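You operate a simulated robot arm through the tools that you are given. There is no shell and no other tool. Be economical: measure what you need, move in short steps, check, and stop when the job is done.

You run a simulated two-armed robot. Do the job below in one go: nothing can be reset, and whatever is moved stays where it is left.

Task
Push the second drawer from the top shut. Shut the bead drawer. Take the glue tub and put it on top of the teal box on the packing table. Pick up the paper roll with one hand, pass it to the other hand and put it in the sent tray. Take the pink cord and leave it on the top of the narrow bench. Open the fourth drawer from the top, put the thick strap in the inside from the top of the fourth drawer and shut the drawer again. Any order will do.

The check looks at the end state, three seconds after you hand in, the way a careful person would. Anything else that was tipped, shoved, dropped, spilled or broken makes it a failure.

Robot
Two 7-joint arms with two-finger grippers on one trunk, on a base that drives. Base frame: it is fixed to the floor where the robot stands at the start and does not move with it; the origin is under the middle of the robot, x ahead of it, y to its left, z up. Lengths are in m, angles in degrees, forces in N, time in s.
The left shoulder is at the start at [0.104, 0.216, 1.142], the right one opposite. With the tool pointing down near the work surface each hand reaches from about 0.34 to 0.88 m from the robot's upright axis, wherever it stands, measured 20 degrees to its own side. Places, roughly: SENT tray (14x23 cm) [-1.88, -0.82, 0.86]; bead drawer [0.9, 0.6, 0.8]; box [-10.5, -3.25, 0.75]; fourth drawer [0.8, 0.2, 0.2]; glue tub [-10.5, -3.75, 0.75]; inside of the fourth drawer [0.9, 0.2, 0.2]; paper roll (6x6x28 cm) [-1.3, -1.4, 0.9]; pink cord (12x2x2 cm) [0.4, 0.6, 0.7]; second drawer [0.7, 0.1, 0.5]; thick strap [0.5, 0.75, 0.75]; top of the narrow bench [-2.6, -2.9, 0.7]. Payload 3.43 kg a hand.
Tool frame (each hand has its own): the origin (TCP) lies between the finger pads and is the grasp point; the fingertips stand 0.02 m ahead of it; z points along the fingers, y is the line along which they close. Largest opening 0.124 m; the body of the gripper starts 0.093 m behind the TCP.
Orientation is told as [roll, pitch, yaw] about the base's x, y, z axes, in that order, counted from this pose: with the fingers straight down and closing along the base's y, the tool's x points along the base's -x, its y along +y and its z along -z.

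Tools
- The arms move only by the tool send_rows. It takes "left_rows", "right_rows" or both (then of equal length, played together; a hand with none holds still); each is a list of rows, each an object of numbers (a shift or turn left out is 0, a gripper value left out holds the last): "x", "y", "z": the shift along the tool's x, y, z in m; "ax", "ay", "az": the turn, a rotation vector about the tool's x, y, z in degrees; "grip": the finger opening in m, from 0 to 0.124. In form: [{"x": .., "y": .., "z": .., "ax": .., "ay": .., "az": .., "grip": ..}, ...]. A call has 1 to 12 rows; each row shifts and turns the commanded pose from where the row before left it, along the tool's axes as they then stand. Each row takes 0.2 s and may step no farther than 0.05 m and 8.6 degrees from the row before; otherwise, or with a gripper value out of range, the whole call is refused. Where a pose cannot be reached the arm comes as near as it can. A force on the tool above 40 N (or 10 N above the force at the start of the call, whichever is more), or a blocked arm, ends the call early, and 0.2 s more pass. Each finger travels about 0.072 m/s and halts on what it meets, pressing with about 33 N; the grip force reading is that of the motor and also rises with nothing between the fingers. The clock runs only during rows and for 0.2 s after the last one: add rows that do not move to give the fingers time. The reply holds the time, the measured pose of the TCP, the force on the tool along the base axes, the opening and the grip force, in the units named above and with some noise, with the torque about the TCP (base axes, N m) and any sound that the robot's microphone picked up.
- Cameras (640 x 400 px; columns grow to the right, rows downward): "scene" is now at [0.2249, 0.0436, 1.2826]; the picture's right is [0.56, -0.83, 0.00], its down [-0.64, -0.43, -0.64] and it looks along [0.53, 0.36, -0.77] (base axes); focal length 232 px, centre (320, 200). "left" rides on the left gripper at [0.082, -0.014, -0.14] in its tool frame; the picture's right is [0.17, 0.99, 0.00], its down [-0.83, 0.14, -0.54] and it looks along [-0.53, 0.09, 0.84] (tool axes); focal length 243 px, centre (320, 200). "right" rides on the right gripper at [0.082, 0.014, -0.14] in its tool frame; the picture's right is [-0.17, 0.99, 0.00], its down [-0.83, -0.14, -0.54] and it looks along [-0.53, -0.09, 0.84] (tool axes); focal length 243 px, centre (320, 200). There is no depth. A picture from a camera that has moved, and an enlarged one, comes with that camera's place and axes in the base frame and with its lens.
- get_image(camera): a new picture of that camera. It takes no simulated time.
- slide_trunk(by): slides the trunk up (or, below 0, down) by that many m; the arms and the scene camera ride with it, the base frame stays. It gives what a move gives, with no picture.
- steer(legs): drives the robot by 1 to 6 legs, each [ahead, left, turn to the left] in m, m and degrees, along the robot's own axes; the way and the turn of a leg run together, so that a leg with both is an arc; at most 1.5 m and 180 degrees a leg. The arms and the cameras ride along, it lands a little off, and it stops where it bumps. It gives what a move gives.
- turn_head(pan, tilt): turns the head with the scene camera to pan (to the left, within 80 degrees either way) and tilt (down, from -29 to 69), counted from straight ahead of the robot. It gives what a move gives.
- close_up(camera, box): a new picture of the part [left, top, right, bottom] of that camera's present view, enlarged. It takes no simulated time.
- hand_in(): hands the job in; it is judged then, once.

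Work in short steps. Places have to be worked out from the pictures, the camera data and where the tool is seen: move nearer, look again, correct. Check each grasp and each placing, and mend what went wrong. You have 196 turns and 176 pictures in all, those below and enlarged ones among them. Open the grippers and draw the arms clear of the work before you hand the job in, unless the task says otherwise; then end with one line.

The tools are called after "Emit:" as name(argument=value, ...) on one line, values as JSON. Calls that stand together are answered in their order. send_rows: Moves the arms, as the interface text tells. Its arguments: {"type":"object","properties":{"left_rows":{"type":"array","items":{"type":"object","properties":{"x":{"type":"number"},"y":{"type":"number"},"z":{"type":"number"},"ax":{"type":"number"},"ay":{"type":"number"},"az":{"type":"number"},"grip":{"type":"number"}}}},"right_rows":{"type":"array","items":{"type":"object","properties":{"x":{"type":"number"},"y":{"type":"number"},"z":{"type":"number"},"ax":{"type":"number"},"ay":{"type":"number"},"az":{"type":"number"},"grip":{"type":"number"}}}}},"required":[]} The other tools are called the same way: slide_trunk (by) slides the trunk up or down; steer (legs) drives the base; turn_head (pan, tilt) turns the head that bears the scene camera; get_image (camera) takes a picture; close_up (camera, box) takes an enlarged picture of a part of a camera's view; hand_in () hands the job in.

At the start:

```text
t: 0.0
left_eef_pos: [0.4983, 0.5054, 1.0337]
left_tcp_rot: [0.1, 0.0, 0.1]
left_wrist_force: [-1.3, -0.2, 0.4]
left_torque: [0.0, 0.0, -0.04]
left_grip_width: 0.1239
left_finger_force: 0.0
right_eef_pos: [0.5115, 0.0226, 1.0292]
right_tcp_rot: [0.0, -0.1, -0.1]
right_wrist_force: [-0.7, 0.9, -1.2]
right_torque: [-0.03, -0.03, -0.01]
right_grip_width: 0.1241
right_finger_force: 0.1
trunk travel left (down, up): [-0.292, 0.299]
robot x, y, heading: [0.001, -0.0034, -0.2]
head pan, tilt: [33.9, 49.9]
```

scene: 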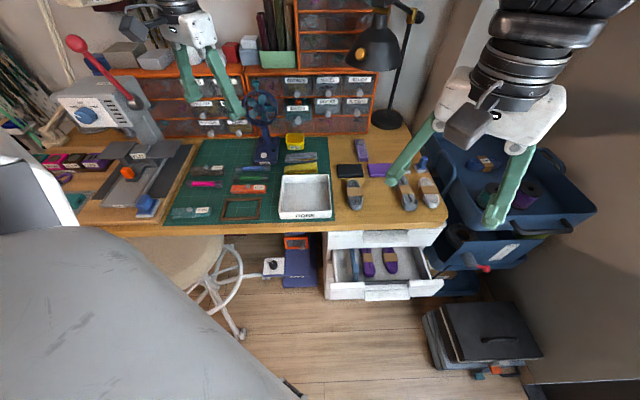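
right: 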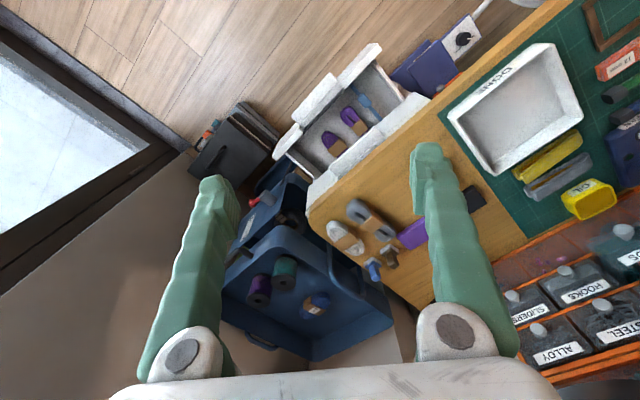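
left: 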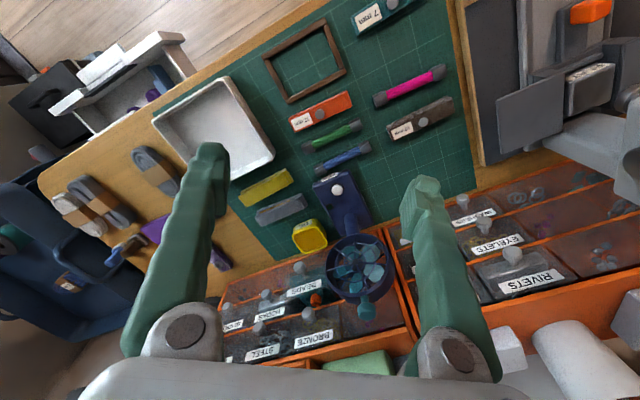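

I start with a few enlarged views to identify the bench items, the drawers and the cord.

Emit:
close_up(camera="scene", box=[160, 60, 400, 230])

Emit:
close_up(camera="scene", box=[230, 130, 470, 310])

Emit:
close_up(camera="left", box=[200, 0, 500, 190])

```text
2.35 times, centred on (280, 145) of scene
camera zoom: at [0.2249, 0.0436, 1.2826], right [0.56, -0.83, 0.0], down [-0.64, -0.43, -0.64], along [0.53, 0.36, -0.77], focal length 546 px, centre (414, 329)
```

zoom: 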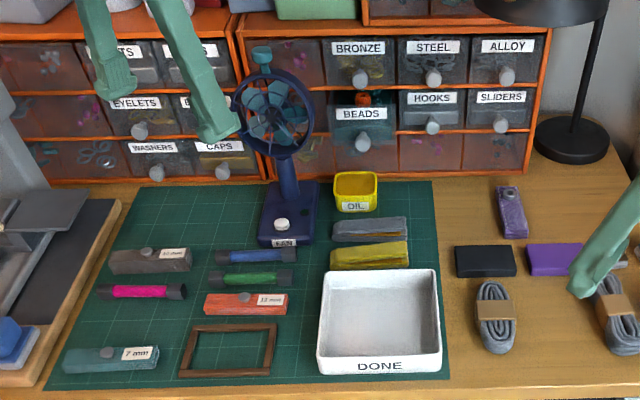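

```text
2.22 times, centred on (350, 220) of scene
camera zoom: at [0.2249, 0.0436, 1.2826], right [0.56, -0.83, 0.0], down [-0.64, -0.43, -0.64], along [0.53, 0.36, -0.77], focal length 516 px, centre (253, 156)
```

zoom: 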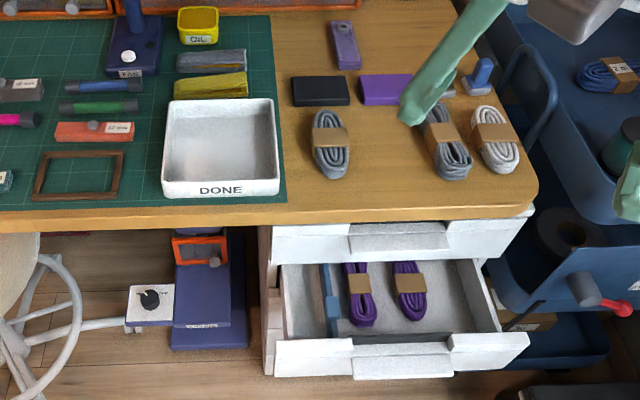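

```text
2.11 times, centred on (350, 95) of left
camera zoom: at [0.4157, 0.4927, 1.1743], right [-0.17, 0.99, 0.0], down [0.83, 0.14, 0.54], along [0.53, 0.09, -0.84], focal length 511 px, centre (257, 421)
```

zoom: 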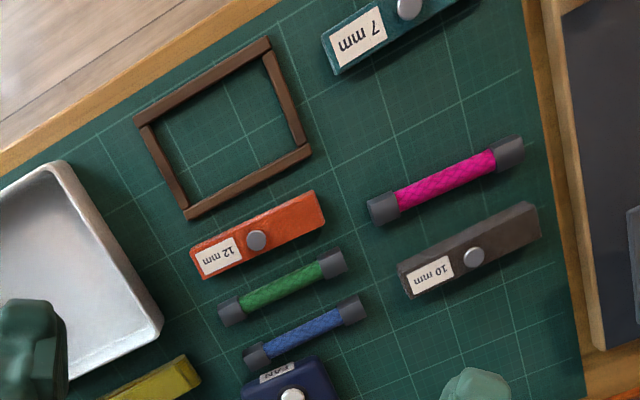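

The bench is turned about 34° from the base axes, and the pink cord is at about (0.44, 0.62). The "10 mm" strap at about (0.48, 0.66) is the best match for the thick strap so far. I turn the head to check the left part of the bench and the lower drawers.

Emit:
turn_head(pan=60, tilt=45)

Emit:
get_image(camera="scene")

Emit:
turn_head(pan=10, tilt=60)

Emit:
get_image(camera="scene")

```text
t: 0.9
left_eef_pos: [0.4972, 0.5068, 1.0344]
left_tcp_rot: [-0.1, -0.1, 0.1]
left_wrist_force: [0.5, -0.6, 0.4]
left_torque: [0.03, 0.02, 0.02]
left_grip_width: 0.1239
left_finger_force: 0.1
right_eef_pos: [0.5116, 0.0225, 1.0283]
right_tcp_rot: [0.1, -0.2, -0.1]
right_wrist_force: [0.2, 0.1, 0.0]
right_torque: [0.0, 0.0, 0.0]
right_grip_width: 0.1237
right_finger_force: 0.1
trunk travel left (down, up): [-0.292, 0.299]
robot x, y, heading: [0.0037, -0.003, 0.1]
head pan, tilt: [60.0, 45.0]
```

```text
169 pictures are left
camera scene: at [0.2016, 0.0711, 1.2894], right [0.87, -0.5, 0.0], down [-0.35, -0.61, -0.71], along [0.35, 0.61, -0.71], focal length 232 px, centre (320, 200)
```

scene: 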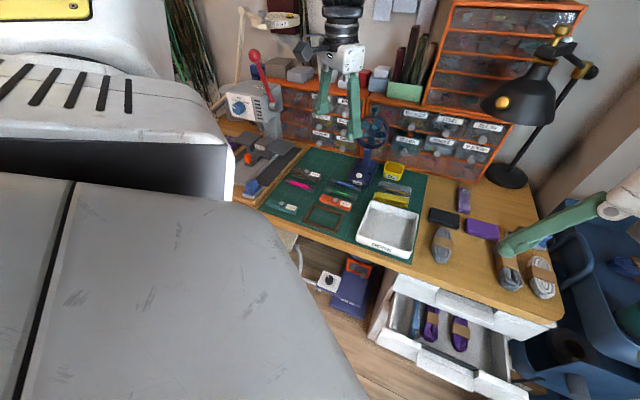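

```text
t: 2.1
left_eef_pos: [0.4978, 0.5071, 1.035]
left_tcp_rot: [0.0, 0.1, 0.1]
left_wrist_force: [0.2, 0.1, 0.3]
left_torque: [-0.01, -0.01, 0.03]
left_grip_width: 0.1238
left_finger_force: 0.1
right_eef_pos: [0.5114, 0.0225, 1.029]
right_tcp_rot: [0.1, 0.0, -0.2]
right_wrist_force: [-0.1, -0.4, 0.3]
right_torque: [-0.03, 0.03, 0.0]
right_grip_width: 0.1239
right_finger_force: 0.0
trunk travel left (down, up): [-0.292, 0.299]
robot x, y, heading: [0.0025, -0.0006, -0.2]
head pan, tilt: [10.0, 60.0]
```

```text
168 pictures are left
camera scene: at [0.2265, 0.0123, 1.2699], right [0.17, -0.98, 0.0], down [-0.85, -0.15, -0.5], along [0.49, 0.09, -0.87], focal length 232 px, centre (320, 200)
```

scene: 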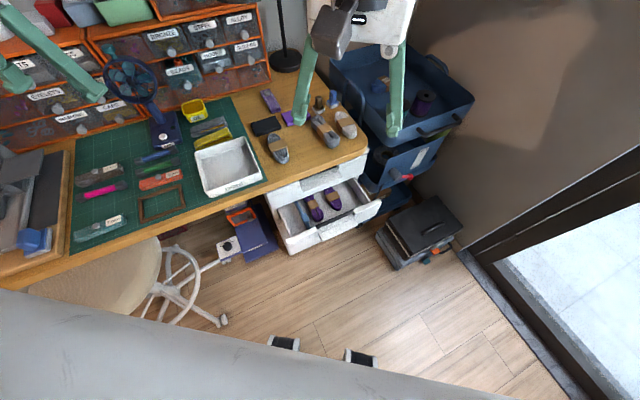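

The drawer unit and bench front face along yaw ≈34°, so I turn the robot to face them. Then I look again.

Emit:
steer(legs=[[0, 0, 34]])

Emit:
turn_head(pan=0, tilt=50)

Emit:
get_image(camera="scene")

Emit:
get_image(camera="left")

```text
t: 4.6
left_eef_pos: [0.1339, 0.6969, 1.0343]
left_tcp_rot: [0.0, 0.1, 33.6]
left_wrist_force: [0.6, -0.3, -0.1]
left_torque: [0.01, 0.0, -0.03]
left_grip_width: 0.1244
left_finger_force: 0.0
right_eef_pos: [0.4137, 0.302, 1.0296]
right_tcp_rot: [0.1, 0.0, 33.6]
right_wrist_force: [0.0, -0.5, 0.1]
right_torque: [-0.03, 0.0, 0.03]
right_grip_width: 0.124
right_finger_force: 0.1
trunk travel left (down, up): [-0.292, 0.299]
robot x, y, heading: [0.0007, -0.0003, 33.5]
head pan, tilt: [10.0, 60.0]
```

```text
t: 5.3
left_eef_pos: [0.1342, 0.6959, 1.0353]
left_tcp_rot: [0.0, 0.0, 33.8]
left_wrist_force: [0.4, -0.2, -0.1]
left_torque: [0.04, 0.04, 0.0]
left_grip_width: 0.124
left_finger_force: 0.0
right_eef_pos: [0.4131, 0.3014, 1.028]
right_tcp_rot: [0.1, -0.1, 33.7]
right_wrist_force: [-0.9, -0.2, 0.1]
right_torque: [0.01, 0.02, -0.03]
right_grip_width: 0.1239
right_finger_force: 0.1
trunk travel left (down, up): [-0.292, 0.299]
robot x, y, heading: [0.0029, -0.0031, 33.6]
head pan, tilt: [0.0, 50.0]
```

```text
167 pictures are left
camera scene: at [0.1982, 0.1316, 1.2824], right [0.55, -0.83, 0.0], down [-0.64, -0.42, -0.64], along [0.53, 0.36, -0.77], focal length 232 px, centre (320, 200)
```

scene: 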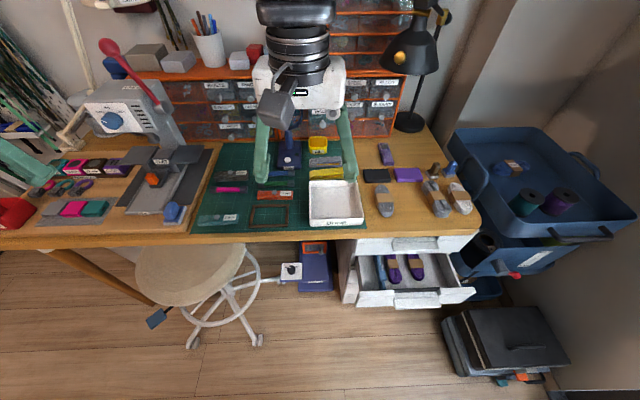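

```text
166 pictures are left
camera left: at [0.0734, 0.6408, 1.1744], right [-0.68, 0.73, 0.0], down [0.61, 0.58, 0.54], along [0.39, 0.37, -0.84], focal length 243 px, centre (320, 200)
```

left: 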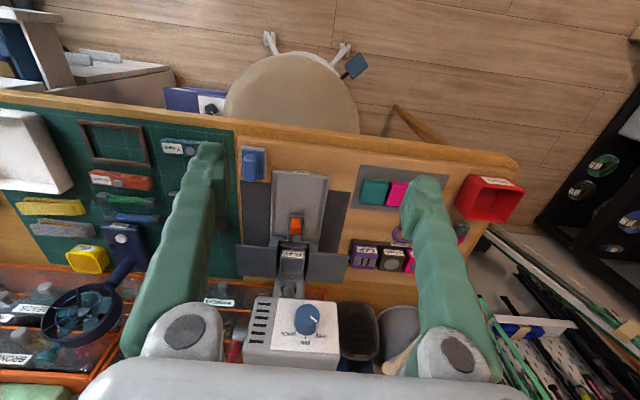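

The base is now square to the bench. I move the left hand over the straps to identify the thick one from closer up.

Emit:
send_rows(left_rows=[{"x": -0.03, "y": -0.04}, {"x": -0.03, "y": -0.04}, {"x": -0.03, "y": -0.04}, {"x": -0.03, "y": -0.04}, {"x": -0.02, "y": -0.03}, {"z": 0.04}, {"z": 0.03}])

Emit:
get_image(camera="left")

```text
t: 7.0
left_eef_pos: [0.3344, 0.6143, 0.954]
left_tcp_rot: [-0.1, 0.0, 33.6]
left_wrist_force: [-0.1, -0.5, 0.4]
left_torque: [0.0, 0.02, 0.01]
left_grip_width: 0.1242
left_finger_force: 0.0
left hand out of reach, approached as far as the arm can: row 5
right_eef_pos: [0.4146, 0.3041, 1.0274]
right_tcp_rot: [0.0, -0.1, 33.7]
right_wrist_force: [0.5, 0.5, 0.1]
right_torque: [-0.01, 0.02, 0.02]
right_grip_width: 0.1239
right_finger_force: 0.0
trunk travel left (down, up): [-0.292, 0.299]
robot x, y, heading: [0.0042, -0.0012, 33.6]
head pan, tilt: [0.0, 50.0]
```

```text
165 pictures are left
camera left: at [0.2738, 0.5584, 1.0936], right [-0.68, 0.73, 0.0], down [0.61, 0.58, 0.54], along [0.39, 0.37, -0.84], focal length 243 px, centre (320, 200)
```

left: 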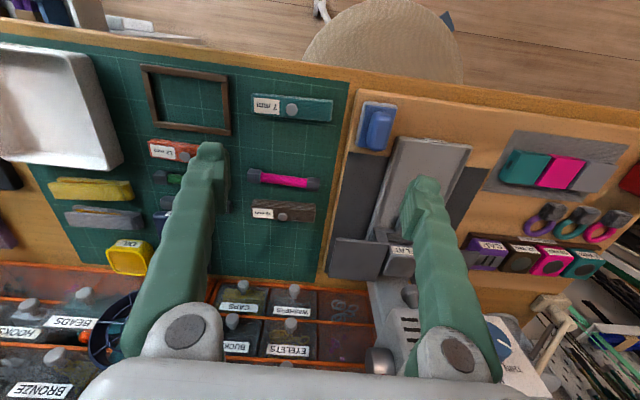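

Emit:
close_up(camera="left", box=[140, 60, 360, 240])

Emit:
close_up(camera="scene", box=[190, 140, 350, 240])

```text
2.22 times, centred on (250, 150) of left
camera zoom: at [0.2738, 0.5584, 1.0936], right [-0.68, 0.73, 0.0], down [0.61, 0.58, 0.54], along [0.39, 0.37, -0.84], focal length 539 px, centre (476, 311)
```

zoom: 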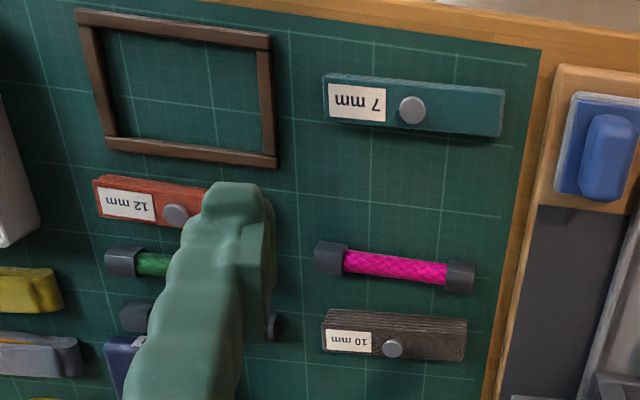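

```text
4.00 times, centred on (270, 190) of scene
camera zoom: at [0.199, 0.1324, 1.2823], right [0.55, -0.83, 0.0], down [-0.64, -0.42, -0.64], along [0.53, 0.36, -0.77], focal length 928 px, centre (520, 240)
```

zoom: 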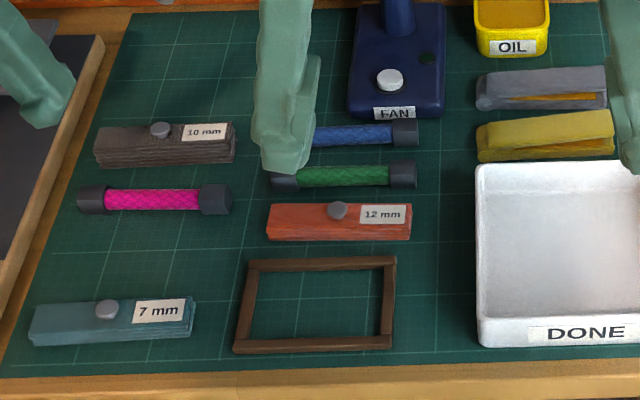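

The 10 mm strap is visibly the thickest and matches the given place: centre about (0.485, 0.673), long axis about 131°. I move the left hand above it and turn so that the fingers close across it.

Emit:
send_rows(left_rows=[{"x": -0.04, "y": -0.01, "z": 0.02}, {"x": -0.04, "y": -0.01, "z": 0.02}, {"x": -0.04, "y": -0.01, "z": 0.02}, {"x": -0.035, "y": -0.005}])

Emit:
send_rows(left_rows=[{"az": 8.28}, {"az": 8.28}, {"az": 8.28}, {"az": 8.28}, {"az": 8.28}, {"az": 8.28}, {"az": 8.28}, {"az": 8.28}, {"az": 8.28}, {"az": 8.28}])

Emit:
get_image(camera="left")

Emit:
get_image(camera="scene")

```text
t: 8.0
left_eef_pos: [0.3724, 0.6719, 0.9015]
left_tcp_rot: [-0.2, -0.2, 33.6]
left_wrist_force: [0.5, 0.5, 0.5]
left_torque: [0.0, 0.01, -0.01]
left_grip_width: 0.1239
left_finger_force: 0.1
left hand out of reach, approached as far as the arm can: row 1, 2, 3, 4
right_eef_pos: [0.4136, 0.3035, 1.0291]
right_tcp_rot: [-0.1, 0.0, 33.6]
right_wrist_force: [-0.4, 0.3, -0.5]
right_torque: [0.02, -0.01, 0.01]
right_grip_width: 0.1241
right_finger_force: 0.0
trunk travel left (down, up): [-0.292, 0.299]
robot x, y, heading: [0.0001, -0.0021, 33.6]
head pan, tilt: [0.0, 50.0]
```

```text
t: 10.2
left_eef_pos: [0.3709, 0.6712, 0.9009]
left_tcp_rot: [0.1, -0.1, -49.3]
left_wrist_force: [-0.1, 0.0, -0.2]
left_torque: [-0.02, -0.03, -0.01]
left_grip_width: 0.1241
left_finger_force: 0.1
left hand out of reach, approached as far as the arm can: row 6
right_eef_pos: [0.4126, 0.3016, 1.0294]
right_tcp_rot: [0.2, -0.1, 33.6]
right_wrist_force: [-0.9, 0.2, -0.4]
right_torque: [-0.02, -0.03, -0.02]
right_grip_width: 0.124
right_finger_force: 0.1
trunk travel left (down, up): [-0.292, 0.299]
robot x, y, heading: [-0.0008, -0.0002, 33.6]
head pan, tilt: [0.0, 50.0]
```

```text
162 pictures are left
camera left: at [0.3057, 0.7244, 1.0412], right [0.64, 0.77, 0.0], down [0.65, -0.54, 0.54], along [0.42, -0.34, -0.84], focal length 243 px, centre (320, 200)
```

left: 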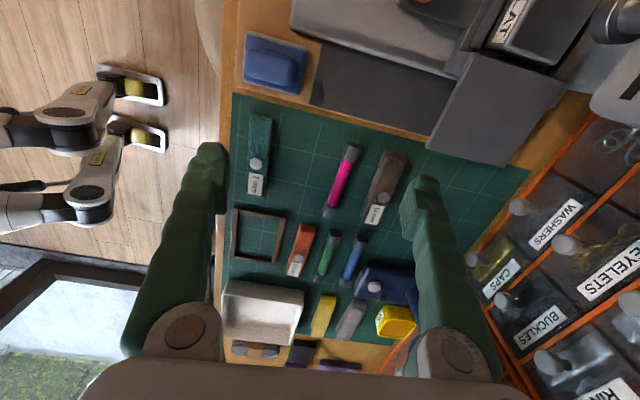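

```text
161 pictures are left
camera scene: at [0.1983, 0.1316, 1.2825], right [0.55, -0.83, 0.0], down [-0.64, -0.42, -0.64], along [0.54, 0.36, -0.77], focal length 232 px, centre (320, 200)
```

scene: 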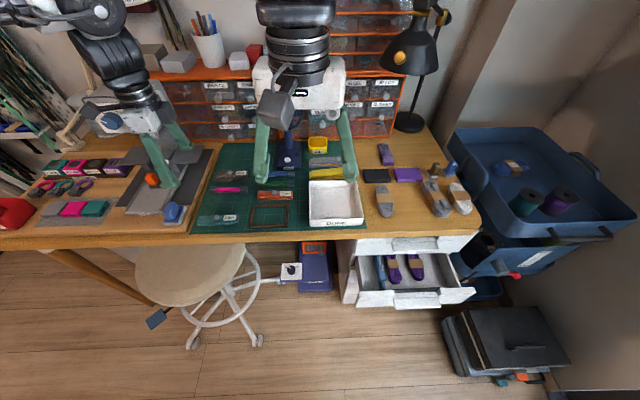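

The hand stopped short at (0.371, 0.671), though the orientation is right. I try moving on in smaller steps along the tool axes.

Emit:
send_rows(left_rows=[{"x": -0.036, "z": 0.02}, {"x": -0.036, "z": 0.02}, {"y": 0.03}, {"y": 0.03}, {"y": 0.028}])

```text
t: 11.3
left_eef_pos: [0.3744, 0.6941, 0.8608]
left_tcp_rot: [0.2, -0.2, -49.2]
left_wrist_force: [0.2, 0.6, 0.5]
left_torque: [-0.02, 0.01, 0.03]
left_grip_width: 0.1237
left_finger_force: 0.0
left hand out of reach, approached as far as the arm can: row 1, 2, 3, 4, 5
right_eef_pos: [0.4142, 0.3035, 1.0297]
right_tcp_rot: [0.0, -0.1, 33.6]
right_wrist_force: [0.1, -1.0, 0.4]
right_torque: [0.04, 0.01, 0.02]
right_grip_width: 0.1236
right_finger_force: 0.0
trunk travel left (down, up): [-0.292, 0.299]
robot x, y, heading: [-0.0004, -0.0016, 33.7]
head pan, tilt: [0.0, 50.0]
```

Reach is too short from here, and the open second drawer stops me driving closer, so that drawer goes first. I draw the left hand back, back the base off, and turn the right hand to point forward.

Emit:
send_rows(left_rows=[{"z": -0.04}, {"z": -0.04}, {"z": -0.04, "y": -0.03}, {"y": -0.045, "z": -0.02}, {"y": -0.045}, {"y": -0.045}, {"y": -0.045}])

Emit:
steer(legs=[[-0.35, 0, 0]])

Emit:
send_rows(right_rows=[{"y": -0.045}, {"y": -0.045, "ay": -8.2}, {"y": -0.045, "ay": -8.2}, {"y": -0.045, "ay": -8.2}, {"y": -0.045, "ay": -8.2}, {"y": -0.045, "ay": -8.2}, {"ay": -8.2}, {"ay": -8.2}, {"ay": -8.2}, {"ay": -8.2}, {"ay": -8.2}, {"ay": -8.2, "grip": 0.0}])

Emit:
get_image(camera="scene")

```text
t: 12.9
left_eef_pos: [0.1995, 0.5508, 0.9963]
left_tcp_rot: [0.0, -0.1, -49.1]
left_wrist_force: [-0.6, 0.2, -0.4]
left_torque: [0.0, 0.0, 0.01]
left_grip_width: 0.124
left_finger_force: 0.0
left hand out of reach, approached as far as the arm can: row 1, 2
right_eef_pos: [0.4124, 0.3019, 1.0299]
right_tcp_rot: [0.2, -0.2, 33.6]
right_wrist_force: [0.4, -0.4, -0.3]
right_torque: [0.0, 0.0, 0.01]
right_grip_width: 0.1239
right_finger_force: 0.1
trunk travel left (down, up): [-0.292, 0.299]
robot x, y, heading: [-0.0013, 0.0014, 33.5]
head pan, tilt: [0.0, 50.0]
```

```text
t: 15.6
left_eef_pos: [-0.0798, 0.3607, 0.9964]
left_tcp_rot: [0.0, 0.0, -49.7]
left_wrist_force: [0.1, -0.7, 0.9]
left_torque: [0.0, -0.03, 0.02]
left_grip_width: 0.1241
left_finger_force: 0.1
right_eef_pos: [0.1293, 0.109, 1.0273]
right_tcp_rot: [0.2, -0.1, 33.0]
right_wrist_force: [-0.9, -0.1, 0.4]
right_torque: [0.02, -0.01, 0.02]
right_grip_width: 0.124
right_finger_force: 0.0
trunk travel left (down, up): [-0.292, 0.299]
robot x, y, heading: [-0.2859, -0.1862, 32.9]
head pan, tilt: [0.0, 50.0]
```

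```text
t: 18.2
left_eef_pos: [-0.0818, 0.3618, 0.9954]
left_tcp_rot: [-0.2, -0.1, -49.8]
left_wrist_force: [0.4, -0.3, -0.8]
left_torque: [-0.02, -0.04, 0.0]
left_grip_width: 0.1239
left_finger_force: 0.1
right_eef_pos: [0.3978, -0.0637, 1.0521]
right_tcp_rot: [1.2, -78.3, 32.9]
right_wrist_force: [-0.6, 0.8, -0.2]
right_torque: [-0.04, -0.03, -0.03]
right_grip_width: 0.0684
right_finger_force: 0.0
right hand out of reach, approached as far as the arm can: row 1, 6, 7, 8, 9, 10, 11, 12
trunk travel left (down, up): [-0.292, 0.299]
robot x, y, heading: [-0.2887, -0.1875, 32.9]
head pan, tilt: [0.0, 50.0]
```

```text
160 pictures are left
camera scene: at [-0.0891, -0.0576, 1.2824], right [0.55, -0.84, 0.0], down [-0.64, -0.42, -0.64], along [0.54, 0.35, -0.77], focal length 232 px, centre (320, 200)
```

scene: 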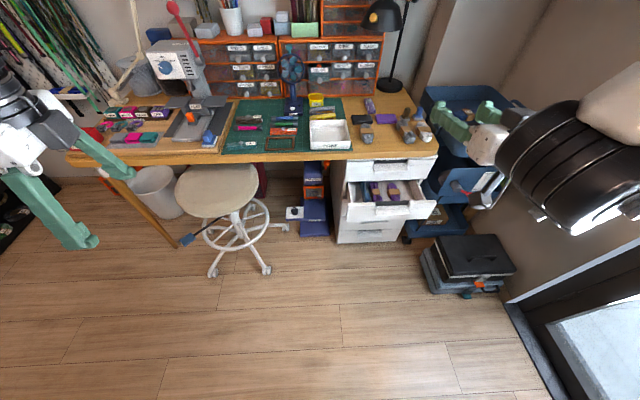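

Emit:
close_up(camera="scene", box=[310, 140, 470, 260])

```text
3.33 times, centred on (390, 200) of scene
camera zoom: at [-0.0891, -0.0576, 1.2824], right [0.55, -0.84, 0.0], down [-0.64, -0.42, -0.64], along [0.54, 0.35, -0.77], focal length 774 px, centre (87, 200)
```

zoom: 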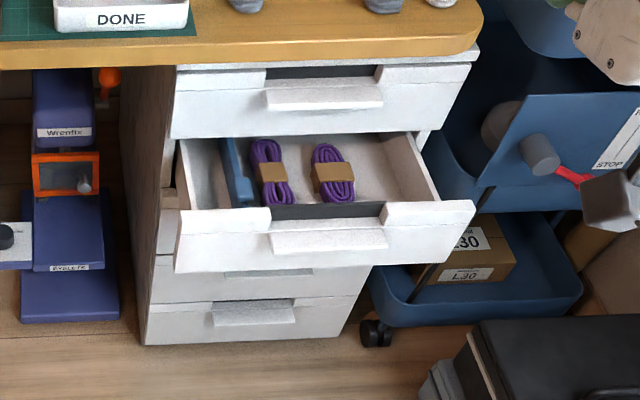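

The unit has four drawers with lips. The second one's front is open by about 0.1 m at z≈0.45, lateral centre ≈0.285 to the robot's right. I lower the trunk and finish turning the right hand to horizontal.

Emit:
slide_trunk(by=-0.25)

Emit:
send_rows(right_rows=[{"x": 0.03, "z": -0.01, "ay": -5.8, "grip": 0}, {"x": 0.04, "ay": -5.9}, {"x": 0.045}, {"x": 0.045}, {"x": 0.045}, {"x": 0.045}, {"x": 0.045}, {"x": 0.04}])

Emit:
get_image(camera="scene")

```text
t: 20.8
left_eef_pos: [-0.0797, 0.3614, 0.7466]
left_tcp_rot: [0.0, 0.0, -49.8]
left_wrist_force: [0.0, -0.1, 0.1]
left_torque: [-0.02, 0.01, -0.02]
left_grip_width: 0.1241
left_finger_force: 0.1
right_eef_pos: [0.4348, -0.0443, 0.6843]
right_tcp_rot: [1.4, -67.1, 32.7]
right_wrist_force: [0.1, 0.3, -0.5]
right_torque: [0.02, 0.01, 0.01]
right_grip_width: 0.0
right_finger_force: 33.2
trunk travel left (down, up): [-0.042, 0.549]
robot x, y, heading: [-0.2902, -0.1947, 32.9]
head pan, tilt: [0.0, 50.0]
```

```text
t: 22.6
left_eef_pos: [-0.0802, 0.361, 0.7446]
left_tcp_rot: [0.0, 0.1, -49.8]
left_wrist_force: [-0.6, 0.1, 0.8]
left_torque: [-0.02, -0.03, 0.01]
left_grip_width: 0.1241
left_finger_force: 0.0
right_eef_pos: [0.3692, -0.1112, 0.3921]
right_tcp_rot: [2.5, -72.5, 32.4]
right_wrist_force: [-0.3, -0.3, 0.0]
right_torque: [-0.02, -0.02, 0.02]
right_grip_width: 0.0001
right_finger_force: 33.2
right hand out of reach, approached as far as the arm can: row 1, 2, 7, 8
trunk travel left (down, up): [-0.042, 0.549]
robot x, y, heading: [-0.287, -0.1869, 33.4]
head pan, tilt: [0.0, 50.0]
```

```text
158 pictures are left
camera scene: at [-0.0139, -0.0116, 1.0078], right [0.54, -0.84, 0.0], down [-0.64, -0.42, -0.64], along [0.54, 0.35, -0.77], focal length 232 px, centre (320, 200)
```

scene: 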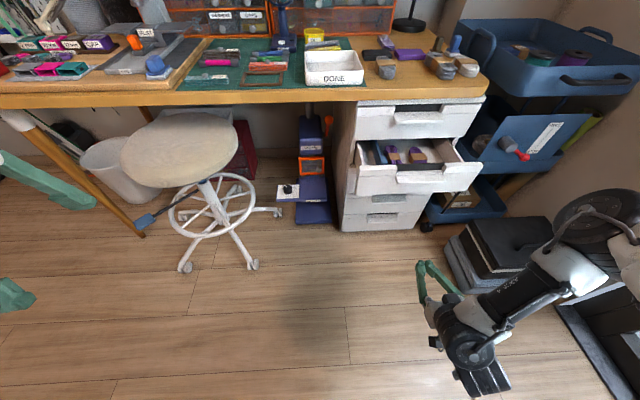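

The right hand is laterally aligned at about 0.295 but low and far back (f≈0.25, z≈0.39). I raise it and move it forward to just ahead of the drawer front.

Emit:
send_rows(right_rows=[{"x": -0.035, "z": 0.04}, {"x": -0.035, "z": 0.045, "ay": -5}, {"x": -0.03, "z": 0.04, "ay": -5}])

Emit:
get_image(camera="scene")

```text
refused: row 1 steps farther than a row can; nothing moved
```

```text
157 pictures are left
camera scene: at [-0.0139, -0.0116, 1.0078], right [0.54, -0.84, 0.0], down [-0.64, -0.42, -0.64], along [0.54, 0.35, -0.77], focal length 232 px, centre (320, 200)
```

scene: 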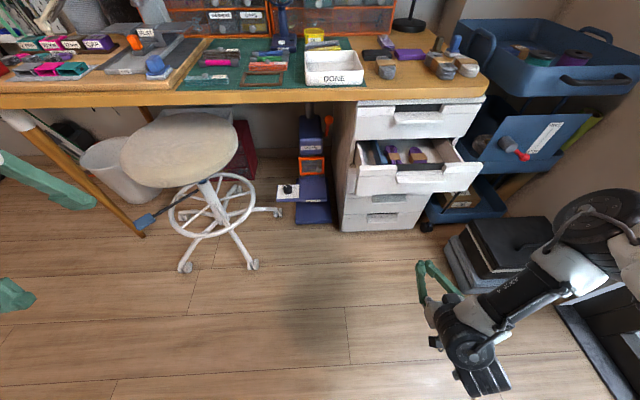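

The step was too long in combination, so I use smaller ones.

Emit:
send_rows(right_rows=[{"x": -0.03, "z": 0.035}, {"x": -0.03, "z": 0.035, "ay": -5}, {"x": -0.03, "z": 0.035, "ay": -5}, {"z": 0.03}])

Emit:
get_image(camera="scene")

```text
t: 23.6
left_eef_pos: [-0.081, 0.3606, 0.7461]
left_tcp_rot: [0.0, 0.1, -49.9]
left_wrist_force: [0.0, -0.6, 0.1]
left_torque: [-0.02, -0.02, -0.01]
left_grip_width: 0.1239
left_finger_force: 0.1
right_eef_pos: [0.4824, -0.0241, 0.4519]
right_tcp_rot: [6.5, -82.9, 28.0]
right_wrist_force: [-0.2, 0.1, 0.0]
right_torque: [0.04, 0.01, 0.02]
right_grip_width: 0.0
right_finger_force: 33.0
right hand out of reach, approached as far as the arm can: row 4
trunk travel left (down, up): [-0.042, 0.549]
robot x, y, heading: [-0.2887, -0.189, 32.8]
head pan, tilt: [0.0, 50.0]
```

```text
156 pictures are left
camera scene: at [-0.0142, -0.0119, 1.0079], right [0.54, -0.84, 0.0], down [-0.64, -0.42, -0.64], along [0.54, 0.35, -0.77], focal length 232 px, centre (320, 200)
```

scene: 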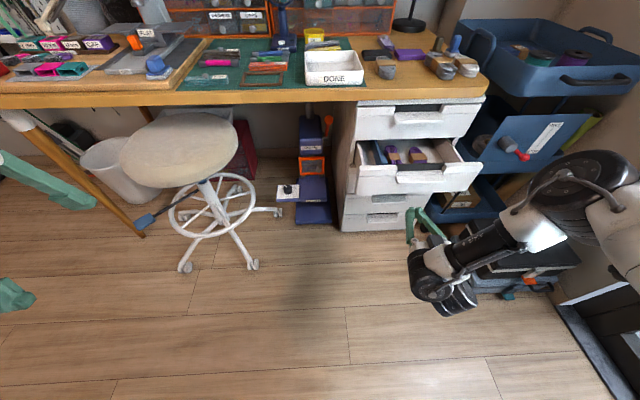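

The fingertips are at f≈0.41, about 0.09 m before the drawer front, at a good height. I push by driving the base forward in small legs.

Emit:
steer(legs=[[0.13, 0, 0]])

Emit:
get_image(camera="scene")

```text
t: 25.0
left_eef_pos: [0.0258, 0.4318, 0.7463]
left_tcp_rot: [0.0, 0.0, -49.7]
left_wrist_force: [0.7, 1.0, 0.2]
left_torque: [-0.06, 0.0, -0.03]
left_grip_width: 0.1238
left_finger_force: 0.0
right_eef_pos: [0.5887, 0.0459, 0.452]
right_tcp_rot: [6.4, -82.9, 28.3]
right_wrist_force: [0.4, -0.3, 0.3]
right_torque: [0.01, -0.03, -0.02]
right_grip_width: 0.0003
right_finger_force: 34.4
trunk travel left (down, up): [-0.042, 0.549]
robot x, y, heading: [-0.1846, -0.1177, 33.4]
head pan, tilt: [0.0, 50.0]
```

```text
155 pictures are left
camera scene: at [0.0931, 0.0583, 1.0077], right [0.55, -0.84, 0.0], down [-0.64, -0.42, -0.64], along [0.54, 0.35, -0.77], focal length 232 px, centre (320, 200)
```

scene: 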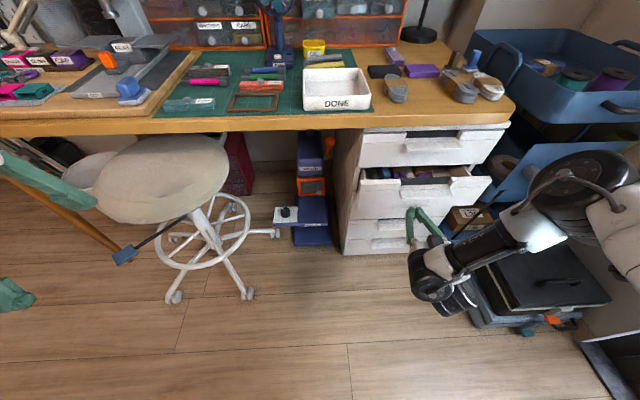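

The drawer is moving in. I push on another 0.06 m.

Emit:
steer(legs=[[0.06, 0, 0]])

Emit:
close_up(camera="scene", box=[310, 100, 530, 280])

```text
t: 26.1
left_eef_pos: [0.0765, 0.4616, 0.7458]
left_tcp_rot: [0.0, 0.1, -49.7]
left_wrist_force: [-0.2, 0.3, -0.6]
left_torque: [-0.02, 0.02, -0.01]
left_grip_width: 0.1241
left_finger_force: 0.1
right_eef_pos: [0.6382, 0.0768, 0.4516]
right_tcp_rot: [6.4, -82.9, 28.3]
right_wrist_force: [-0.1, 0.1, -1.2]
right_torque: [0.0, -0.04, 0.0]
right_grip_width: 0.0
right_finger_force: 34.1
trunk travel left (down, up): [-0.042, 0.549]
robot x, y, heading: [-0.1317, -0.0889, 33.1]
head pan, tilt: [0.0, 50.0]
```

```text
2.22 times, centred on (420, 190) of scene
camera zoom: at [0.1432, 0.0905, 1.0076], right [0.54, -0.84, 0.0], down [-0.64, -0.42, -0.64], along [0.54, 0.35, -0.77], focal length 516 px, centre (98, 222)
```

zoom: 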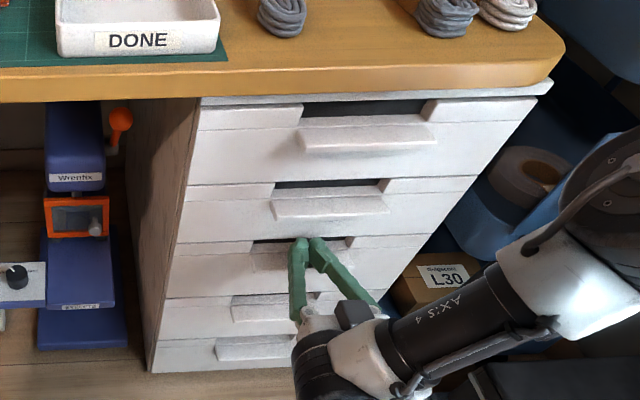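

The unit actually has five drawers, with lips at z ≈ 0.65, 0.54, 0.42, 0.30 and 0.165. The fingertips sit at the second drawer's lower edge, so I back off a little, raise to z≈0.49 and press again to make sure it is fully shut.

Emit:
send_rows(right_rows=[{"z": -0.03}, {"x": -0.037}, {"z": 0.02}, {"z": 0.02}, {"z": 0.01}])

Emit:
close_up(camera="scene", box=[310, 100, 530, 280])

```text
t: 27.1
left_eef_pos: [0.0756, 0.4606, 0.7477]
left_tcp_rot: [0.0, 0.0, -49.9]
left_wrist_force: [0.6, -0.2, 0.2]
left_torque: [0.02, 0.04, 0.01]
left_grip_width: 0.1238
left_finger_force: 0.1
right_eef_pos: [0.6441, 0.0797, 0.4865]
right_tcp_rot: [6.8, -82.7, 28.1]
right_wrist_force: [-2.1, 0.4, 1.0]
right_torque: [-0.07, 0.02, -0.16]
right_grip_width: 0.0001
right_finger_force: 34.8
right hand out of reach, approached as far as the arm can: row 5
trunk travel left (down, up): [-0.042, 0.549]
robot x, y, heading: [-0.1311, -0.0843, 32.8]
head pan, tilt: [0.0, 50.0]
stopped in row 5 (right hand): the force on the tool passed its limit at 62 N (the readings are from after the stop); the commanded pose is now the measured one
```

```text
2.22 times, centred on (420, 190) of scene
camera zoom: at [0.1424, 0.0895, 1.008], right [0.54, -0.84, 0.0], down [-0.64, -0.42, -0.64], along [0.54, 0.35, -0.77], focal length 516 px, centre (98, 222)
```

zoom: 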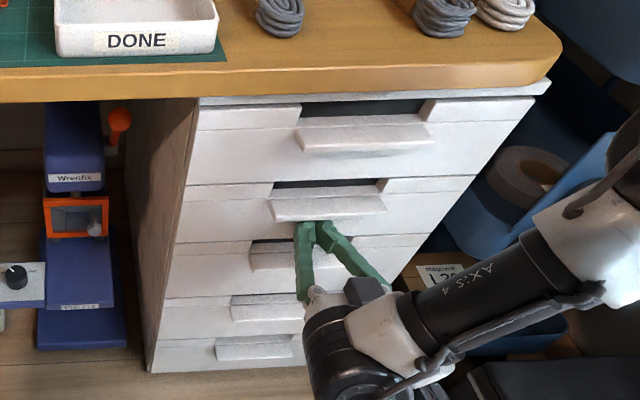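

A 62 N stop at face plane f≈0.60 confirms the second drawer is shut. I back off, raise the trunk, draw the right hand in, and then go for the strap.

Emit:
steer(legs=[[-0.15, 0, 0]])

Emit:
slide_trunk(by=0.4)

Emit:
send_rows(right_rows=[{"ay": 8.3, "z": -0.03}, {"ay": 8.3, "z": -0.03}, {"ay": 8.3, "z": -0.03}, {"ay": 8.3}, {"ay": 8.3}, {"ay": 8.3}, {"ay": 8.3}, {"ay": 8.3}, {"ay": 8.3}, {"ay": 8.3}, {"grip": 0.12}])

Emit:
get_image(camera="scene")

```text
t: 28.6
left_eef_pos: [-0.0514, 0.3792, 0.7462]
left_tcp_rot: [0.1, 0.0, -49.8]
left_wrist_force: [-1.1, -0.4, -1.2]
left_torque: [-0.01, 0.0, 0.0]
left_grip_width: 0.1242
left_finger_force: 0.1
right_eef_pos: [0.5179, -0.0023, 0.4874]
right_tcp_rot: [6.2, -82.7, 28.6]
right_wrist_force: [0.7, 0.3, 0.5]
right_torque: [-0.01, 0.02, 0.01]
right_grip_width: 0.0
right_finger_force: 34.3
trunk travel left (down, up): [-0.042, 0.549]
robot x, y, heading: [-0.2613, -0.1687, 32.9]
head pan, tilt: [0.0, 50.0]
```

```text
t: 32.5
left_eef_pos: [-0.0502, 0.3801, 1.1454]
left_tcp_rot: [0.1, 0.0, -49.7]
left_wrist_force: [-0.1, 0.7, -0.1]
left_torque: [0.0, -0.01, -0.01]
left_grip_width: 0.1241
left_finger_force: 0.0
right_eef_pos: [0.5213, 0.0002, 1.1004]
right_tcp_rot: [179.0, -78.4, -144.4]
right_wrist_force: [0.1, -0.4, -0.2]
right_torque: [-0.02, -0.01, 0.01]
right_grip_width: 0.0
right_finger_force: 34.7
trunk travel left (down, up): [-0.442, 0.149]
robot x, y, heading: [-0.2603, -0.1718, 33.0]
head pan, tilt: [0.0, 50.0]
```

```text
t: 34.9
left_eef_pos: [-0.0512, 0.3803, 1.1466]
left_tcp_rot: [-0.1, 0.0, -49.8]
left_wrist_force: [-0.3, 0.0, -0.6]
left_torque: [-0.03, -0.02, -0.02]
left_grip_width: 0.124
left_finger_force: 0.1
right_eef_pos: [0.3678, -0.0609, 1.1205]
right_tcp_rot: [-0.2, -47.2, 33.4]
right_wrist_force: [1.2, 0.1, 0.0]
right_torque: [-0.02, 0.05, -0.02]
right_grip_width: 0.055
right_finger_force: 0.0
right hand out of reach, approached as far as the arm can: row 2, 3, 4, 5, 6, 8, 9, 10
trunk travel left (down, up): [-0.442, 0.149]
robot x, y, heading: [-0.2555, -0.1715, 33.4]
head pan, tilt: [0.0, 50.0]
```

```text
152 pictures are left
camera scene: at [-0.0907, -0.0612, 1.4328], right [0.54, -0.84, 0.0], down [-0.64, -0.42, -0.64], along [0.54, 0.35, -0.77], focal length 232 px, centre (320, 200)
```

scene: 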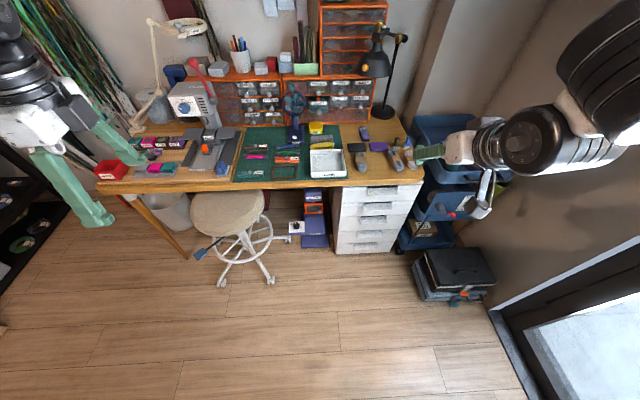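

All five drawers look shut. I finish folding the right hand to pointing down and close to the body.

Emit:
send_rows(right_rows=[{"x": 0.03, "z": -0.02}, {"x": 0.03, "z": -0.01, "ay": 8}, {"x": 0.03, "ay": 8}, {"x": 0.03, "ay": 8}, {"x": 0.03, "ay": 8}, {"z": 0.02, "ay": 8}, {"z": 0.02, "ay": 7}])

Emit:
steer(legs=[[0.25, 0, 0]])

Emit:
get_image(camera="scene")

```text
t: 36.5
left_eef_pos: [-0.0532, 0.3819, 1.1447]
left_tcp_rot: [-0.1, -0.1, -49.8]
left_wrist_force: [-0.4, 0.7, 0.1]
left_torque: [-0.08, -0.02, 0.01]
left_grip_width: 0.1241
left_finger_force: 0.1
right_eef_pos: [0.2247, -0.1184, 1.0171]
right_tcp_rot: [-0.3, -3.3, 34.2]
right_wrist_force: [-0.3, 0.3, -0.4]
right_torque: [0.0, -0.03, 0.01]
right_grip_width: 0.12
right_finger_force: 0.1
right hand out of reach, approached as far as the arm can: row 6, 7
trunk travel left (down, up): [-0.442, 0.149]
robot x, y, heading: [-0.2593, -0.1684, 33.0]
head pan, tilt: [0.0, 50.0]
```

```text
t: 38.6
left_eef_pos: [0.156, 0.5128, 1.1469]
left_tcp_rot: [-0.1, 0.0, -49.8]
left_wrist_force: [-0.4, -0.5, -0.1]
left_torque: [0.02, 0.01, -0.01]
left_grip_width: 0.124
left_finger_force: 0.1
right_eef_pos: [0.4316, 0.011, 1.0162]
right_tcp_rot: [-0.3, -3.3, 34.1]
right_wrist_force: [0.0, 0.1, 0.7]
right_torque: [0.0, 0.04, -0.02]
right_grip_width: 0.12
right_finger_force: 0.1
trunk travel left (down, up): [-0.442, 0.149]
robot x, y, heading: [-0.0524, -0.0357, 32.9]
head pan, tilt: [0.0, 50.0]
```

```text
151 pictures are left
camera scene: at [0.1155, 0.0721, 1.4331], right [0.54, -0.84, 0.0], down [-0.64, -0.42, -0.64], along [0.54, 0.35, -0.77], focal length 232 px, centre (320, 200)
```

scene: 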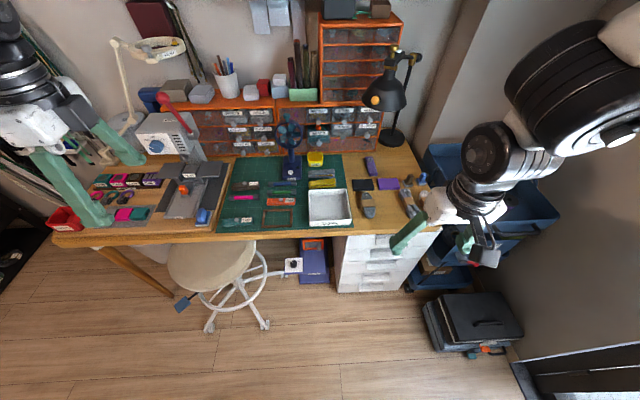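

The base still has room before the stool casters at f≈0.43, so I drive 0.16 m closer.

Emit:
steer(legs=[[0.16, 0, 0]])

Emit:
get_image(camera="scene")

```text
t: 40.2
left_eef_pos: [0.2844, 0.5991, 1.1482]
left_tcp_rot: [0.1, 0.1, -49.7]
left_wrist_force: [-0.8, 0.4, 0.9]
left_torque: [0.0, -0.03, 0.0]
left_grip_width: 0.124
left_finger_force: 0.0
right_eef_pos: [0.5635, 0.0971, 1.0159]
right_tcp_rot: [-0.2, -3.4, 34.2]
right_wrist_force: [0.1, 0.5, 0.9]
right_torque: [0.0, 0.01, 0.0]
right_grip_width: 0.1198
right_finger_force: 0.1
trunk travel left (down, up): [-0.442, 0.149]
robot x, y, heading: [0.0784, 0.0521, 33.0]
head pan, tilt: [0.0, 50.0]
```

```text
150 pictures are left
camera scene: at [0.2455, 0.1571, 1.4332], right [0.55, -0.84, 0.0], down [-0.64, -0.42, -0.64], along [0.54, 0.35, -0.77], focal length 232 px, centre (320, 200)
```

scene: 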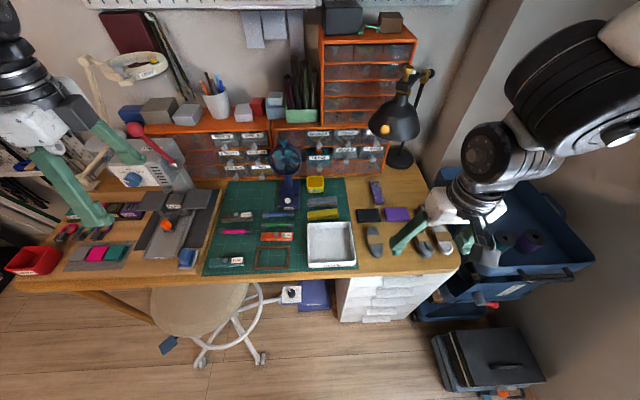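

Now I move the left hand over the strap and lower it.

Emit:
send_rows(left_rows=[{"y": 0.03, "x": -0.012, "z": 0.03}, {"y": 0.03, "x": -0.012, "z": 0.03}, {"y": 0.03, "x": -0.012, "z": 0.03}, {"y": 0.03, "x": -0.012, "z": 0.03}, {"y": 0.03, "x": -0.012, "z": 0.03}, {"y": 0.03, "x": -0.012, "z": 0.03}, {"y": 0.02, "z": 0.03}, {"z": 0.03}])

Emit:
get_image(camera="left")

```text
t: 42.0
left_eef_pos: [0.4472, 0.6825, 0.9077]
left_tcp_rot: [0.1, 0.0, -49.6]
left_wrist_force: [-0.4, 0.4, -0.1]
left_torque: [-0.02, 0.02, 0.02]
left_grip_width: 0.1238
left_finger_force: 0.0
left hand out of reach, approached as far as the arm can: row 6, 7
right_eef_pos: [0.5647, 0.1001, 1.016]
right_tcp_rot: [-0.2, -3.3, 34.2]
right_wrist_force: [0.0, -0.3, 0.2]
right_torque: [0.01, 0.01, -0.01]
right_grip_width: 0.12
right_finger_force: 0.1
trunk travel left (down, up): [-0.442, 0.149]
robot x, y, heading: [0.0755, 0.0491, 33.3]
head pan, tilt: [0.0, 50.0]
```

```text
149 pictures are left
camera left: at [0.3812, 0.7376, 1.047], right [0.65, 0.76, 0.0], down [0.64, -0.54, 0.54], along [0.41, -0.35, -0.84], focal length 243 px, centre (320, 200)
```

left: 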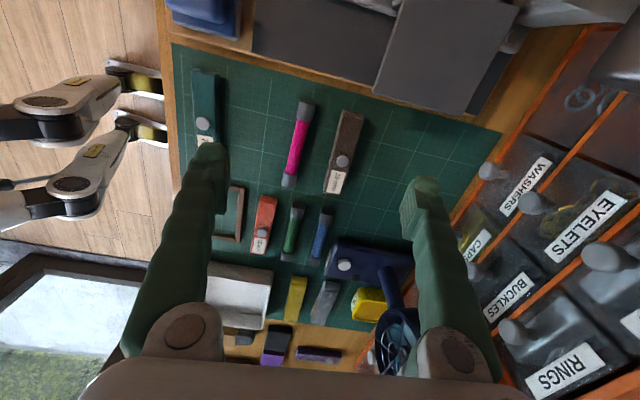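

The strap centre resolves to about (0.487, 0.682) with its axis matching the tool. Reach is marginal, so I creep the base 0.05 m forward and narrow the fingers so that they pass clear of the pink cord.

Emit:
steer(legs=[[0.05, 0, 0]])

Emit:
send_rows(left_rows=[{"x": -0.02, "y": -0.018, "grip": 0.06}, {"z": 0.02}, {"z": 0.02}])

Emit:
get_image(camera="left")

```text
t: 43.0
left_eef_pos: [0.4859, 0.7076, 0.9082]
left_tcp_rot: [0.1, -0.1, -49.7]
left_wrist_force: [0.6, -0.1, -0.1]
left_torque: [-0.01, -0.05, 0.02]
left_grip_width: 0.124
left_finger_force: 0.0
right_eef_pos: [0.6034, 0.1245, 1.0159]
right_tcp_rot: [-0.2, -3.4, 34.1]
right_wrist_force: [0.5, -0.3, -0.1]
right_torque: [-0.01, -0.04, -0.04]
right_grip_width: 0.1198
right_finger_force: 0.1
trunk travel left (down, up): [-0.442, 0.149]
robot x, y, heading: [0.1178, 0.0755, 33.1]
head pan, tilt: [0.0, 50.0]
```

```text
t: 43.8
left_eef_pos: [0.4849, 0.6831, 0.8884]
left_tcp_rot: [0.2, -0.3, -49.6]
left_wrist_force: [0.6, -0.4, 0.4]
left_torque: [-0.02, 0.01, -0.02]
left_grip_width: 0.06
left_finger_force: 0.0
left hand out of reach, approached as far as the arm can: row 3
right_eef_pos: [0.6052, 0.127, 1.0158]
right_tcp_rot: [-0.2, -3.4, 34.2]
right_wrist_force: [-0.3, -0.3, 0.0]
right_torque: [0.0, 0.03, 0.02]
right_grip_width: 0.12
right_finger_force: 0.1
trunk travel left (down, up): [-0.442, 0.149]
robot x, y, heading: [0.1207, 0.0741, 33.2]
head pan, tilt: [0.0, 50.0]
```

```text
148 pictures are left
camera left: at [0.4203, 0.7374, 1.0272], right [0.65, 0.76, 0.0], down [0.64, -0.54, 0.54], along [0.42, -0.35, -0.84], focal length 243 px, centre (320, 200)
```

left: 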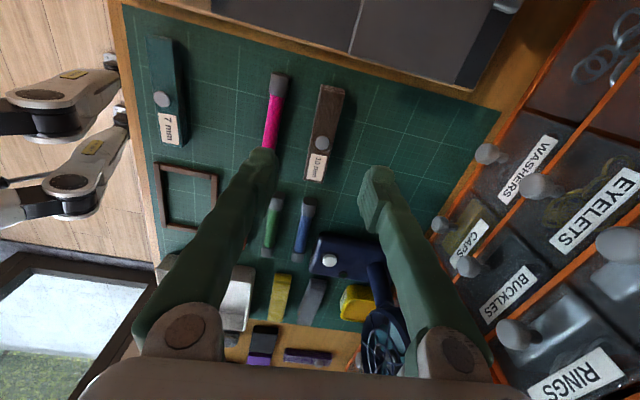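

The TCP is nearly over the strap centre. I shift it by a few millimetres and descend with the trunk.

Emit:
send_rows(left_rows=[{"x": 0.003, "y": 0.005}])

Emit:
slide_trunk(by=-0.08)

Emit:
get_image(camera="left")

```text
t: 44.2
left_eef_pos: [0.486, 0.6886, 0.8875]
left_tcp_rot: [0.2, -0.3, -49.8]
left_wrist_force: [0.5, 0.0, -0.5]
left_torque: [0.0, 0.0, -0.01]
left_grip_width: 0.0599
left_finger_force: 0.0
right_eef_pos: [0.6044, 0.1252, 1.0167]
right_tcp_rot: [-0.2, -3.3, 34.2]
right_wrist_force: [-0.1, 0.4, 0.5]
right_torque: [-0.01, 0.01, 0.04]
right_grip_width: 0.12
right_finger_force: 0.1
trunk travel left (down, up): [-0.442, 0.149]
robot x, y, heading: [0.1194, 0.0782, 33.1]
head pan, tilt: [0.0, 50.0]
```

```text
t: 45.3
left_eef_pos: [0.4867, 0.6874, 0.8068]
left_tcp_rot: [0.2, -0.1, -49.7]
left_wrist_force: [0.4, 0.3, 0.6]
left_torque: [0.01, 0.01, -0.01]
left_grip_width: 0.06
left_finger_force: 0.1
right_eef_pos: [0.6044, 0.1246, 0.9361]
right_tcp_rot: [-0.3, -3.4, 34.3]
right_wrist_force: [0.6, 0.1, 1.0]
right_torque: [-0.03, 0.0, 0.04]
right_grip_width: 0.12
right_finger_force: 0.1
trunk travel left (down, up): [-0.362, 0.229]
robot x, y, heading: [0.1237, 0.0764, 33.2]
head pan, tilt: [0.0, 50.0]
```

```text
147 pictures are left
camera left: at [0.4217, 0.742, 0.9482], right [0.64, 0.76, 0.0], down [0.64, -0.54, 0.54], along [0.42, -0.35, -0.84], focal length 243 px, centre (320, 200)
```

left: 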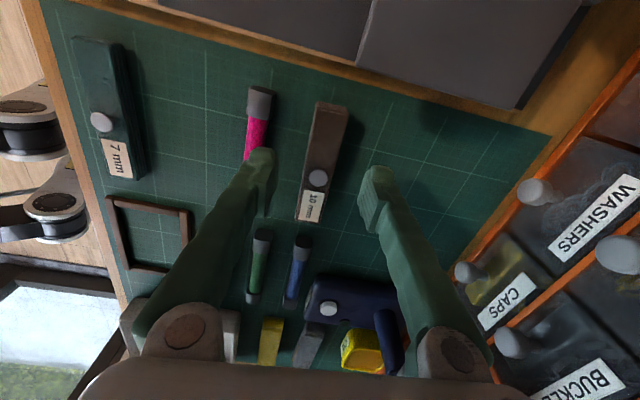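

Alignment looks right, and the left finger should pass between cord and strap. I descend 0.03 m more and check the force.

Emit:
send_rows(left_rows=[{"y": 0.002}])

Emit:
slide_trunk(by=-0.03)

Emit:
get_image(camera="left")

```text
t: 45.7
left_eef_pos: [0.4873, 0.6902, 0.8078]
left_tcp_rot: [0.1, 0.0, -49.7]
left_wrist_force: [-0.4, 1.0, 0.0]
left_torque: [0.04, 0.01, -0.03]
left_grip_width: 0.06
left_finger_force: 0.1
right_eef_pos: [0.605, 0.1255, 0.934]
right_tcp_rot: [-0.1, -3.3, 34.2]
right_wrist_force: [-0.2, 0.6, -0.3]
right_torque: [0.03, 0.01, -0.03]
right_grip_width: 0.1199
right_finger_force: 0.0
trunk travel left (down, up): [-0.362, 0.229]
robot x, y, heading: [0.1235, 0.0764, 33.0]
head pan, tilt: [0.0, 50.0]
```

```text
t: 46.5
left_eef_pos: [0.4864, 0.6885, 0.7784]
left_tcp_rot: [0.2, -0.2, -49.6]
left_wrist_force: [-0.1, 0.4, -0.4]
left_torque: [-0.01, -0.04, -0.04]
left_grip_width: 0.0599
left_finger_force: 0.0
right_eef_pos: [0.6037, 0.1255, 0.9064]
right_tcp_rot: [-0.2, -3.5, 34.2]
right_wrist_force: [0.5, -0.2, 0.8]
right_torque: [0.01, -0.03, 0.02]
right_grip_width: 0.12
right_finger_force: 0.1
trunk travel left (down, up): [-0.332, 0.259]
robot x, y, heading: [0.1214, 0.0788, 33.0]
head pan, tilt: [0.0, 50.0]
```

```text
146 pictures are left
camera left: at [0.4219, 0.7434, 0.9184], right [0.65, 0.76, 0.0], down [0.64, -0.54, 0.54], along [0.42, -0.35, -0.84], focal length 243 px, centre (320, 200)
```

left: 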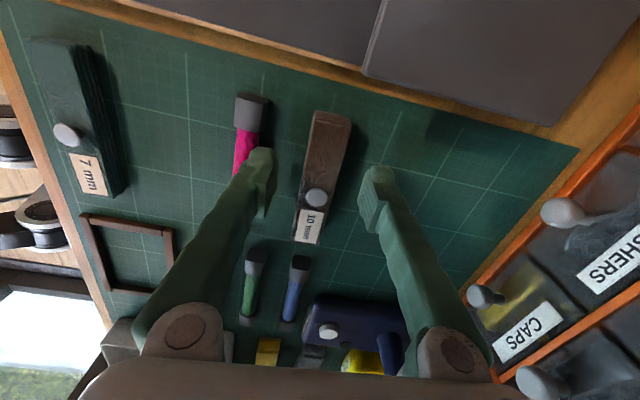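

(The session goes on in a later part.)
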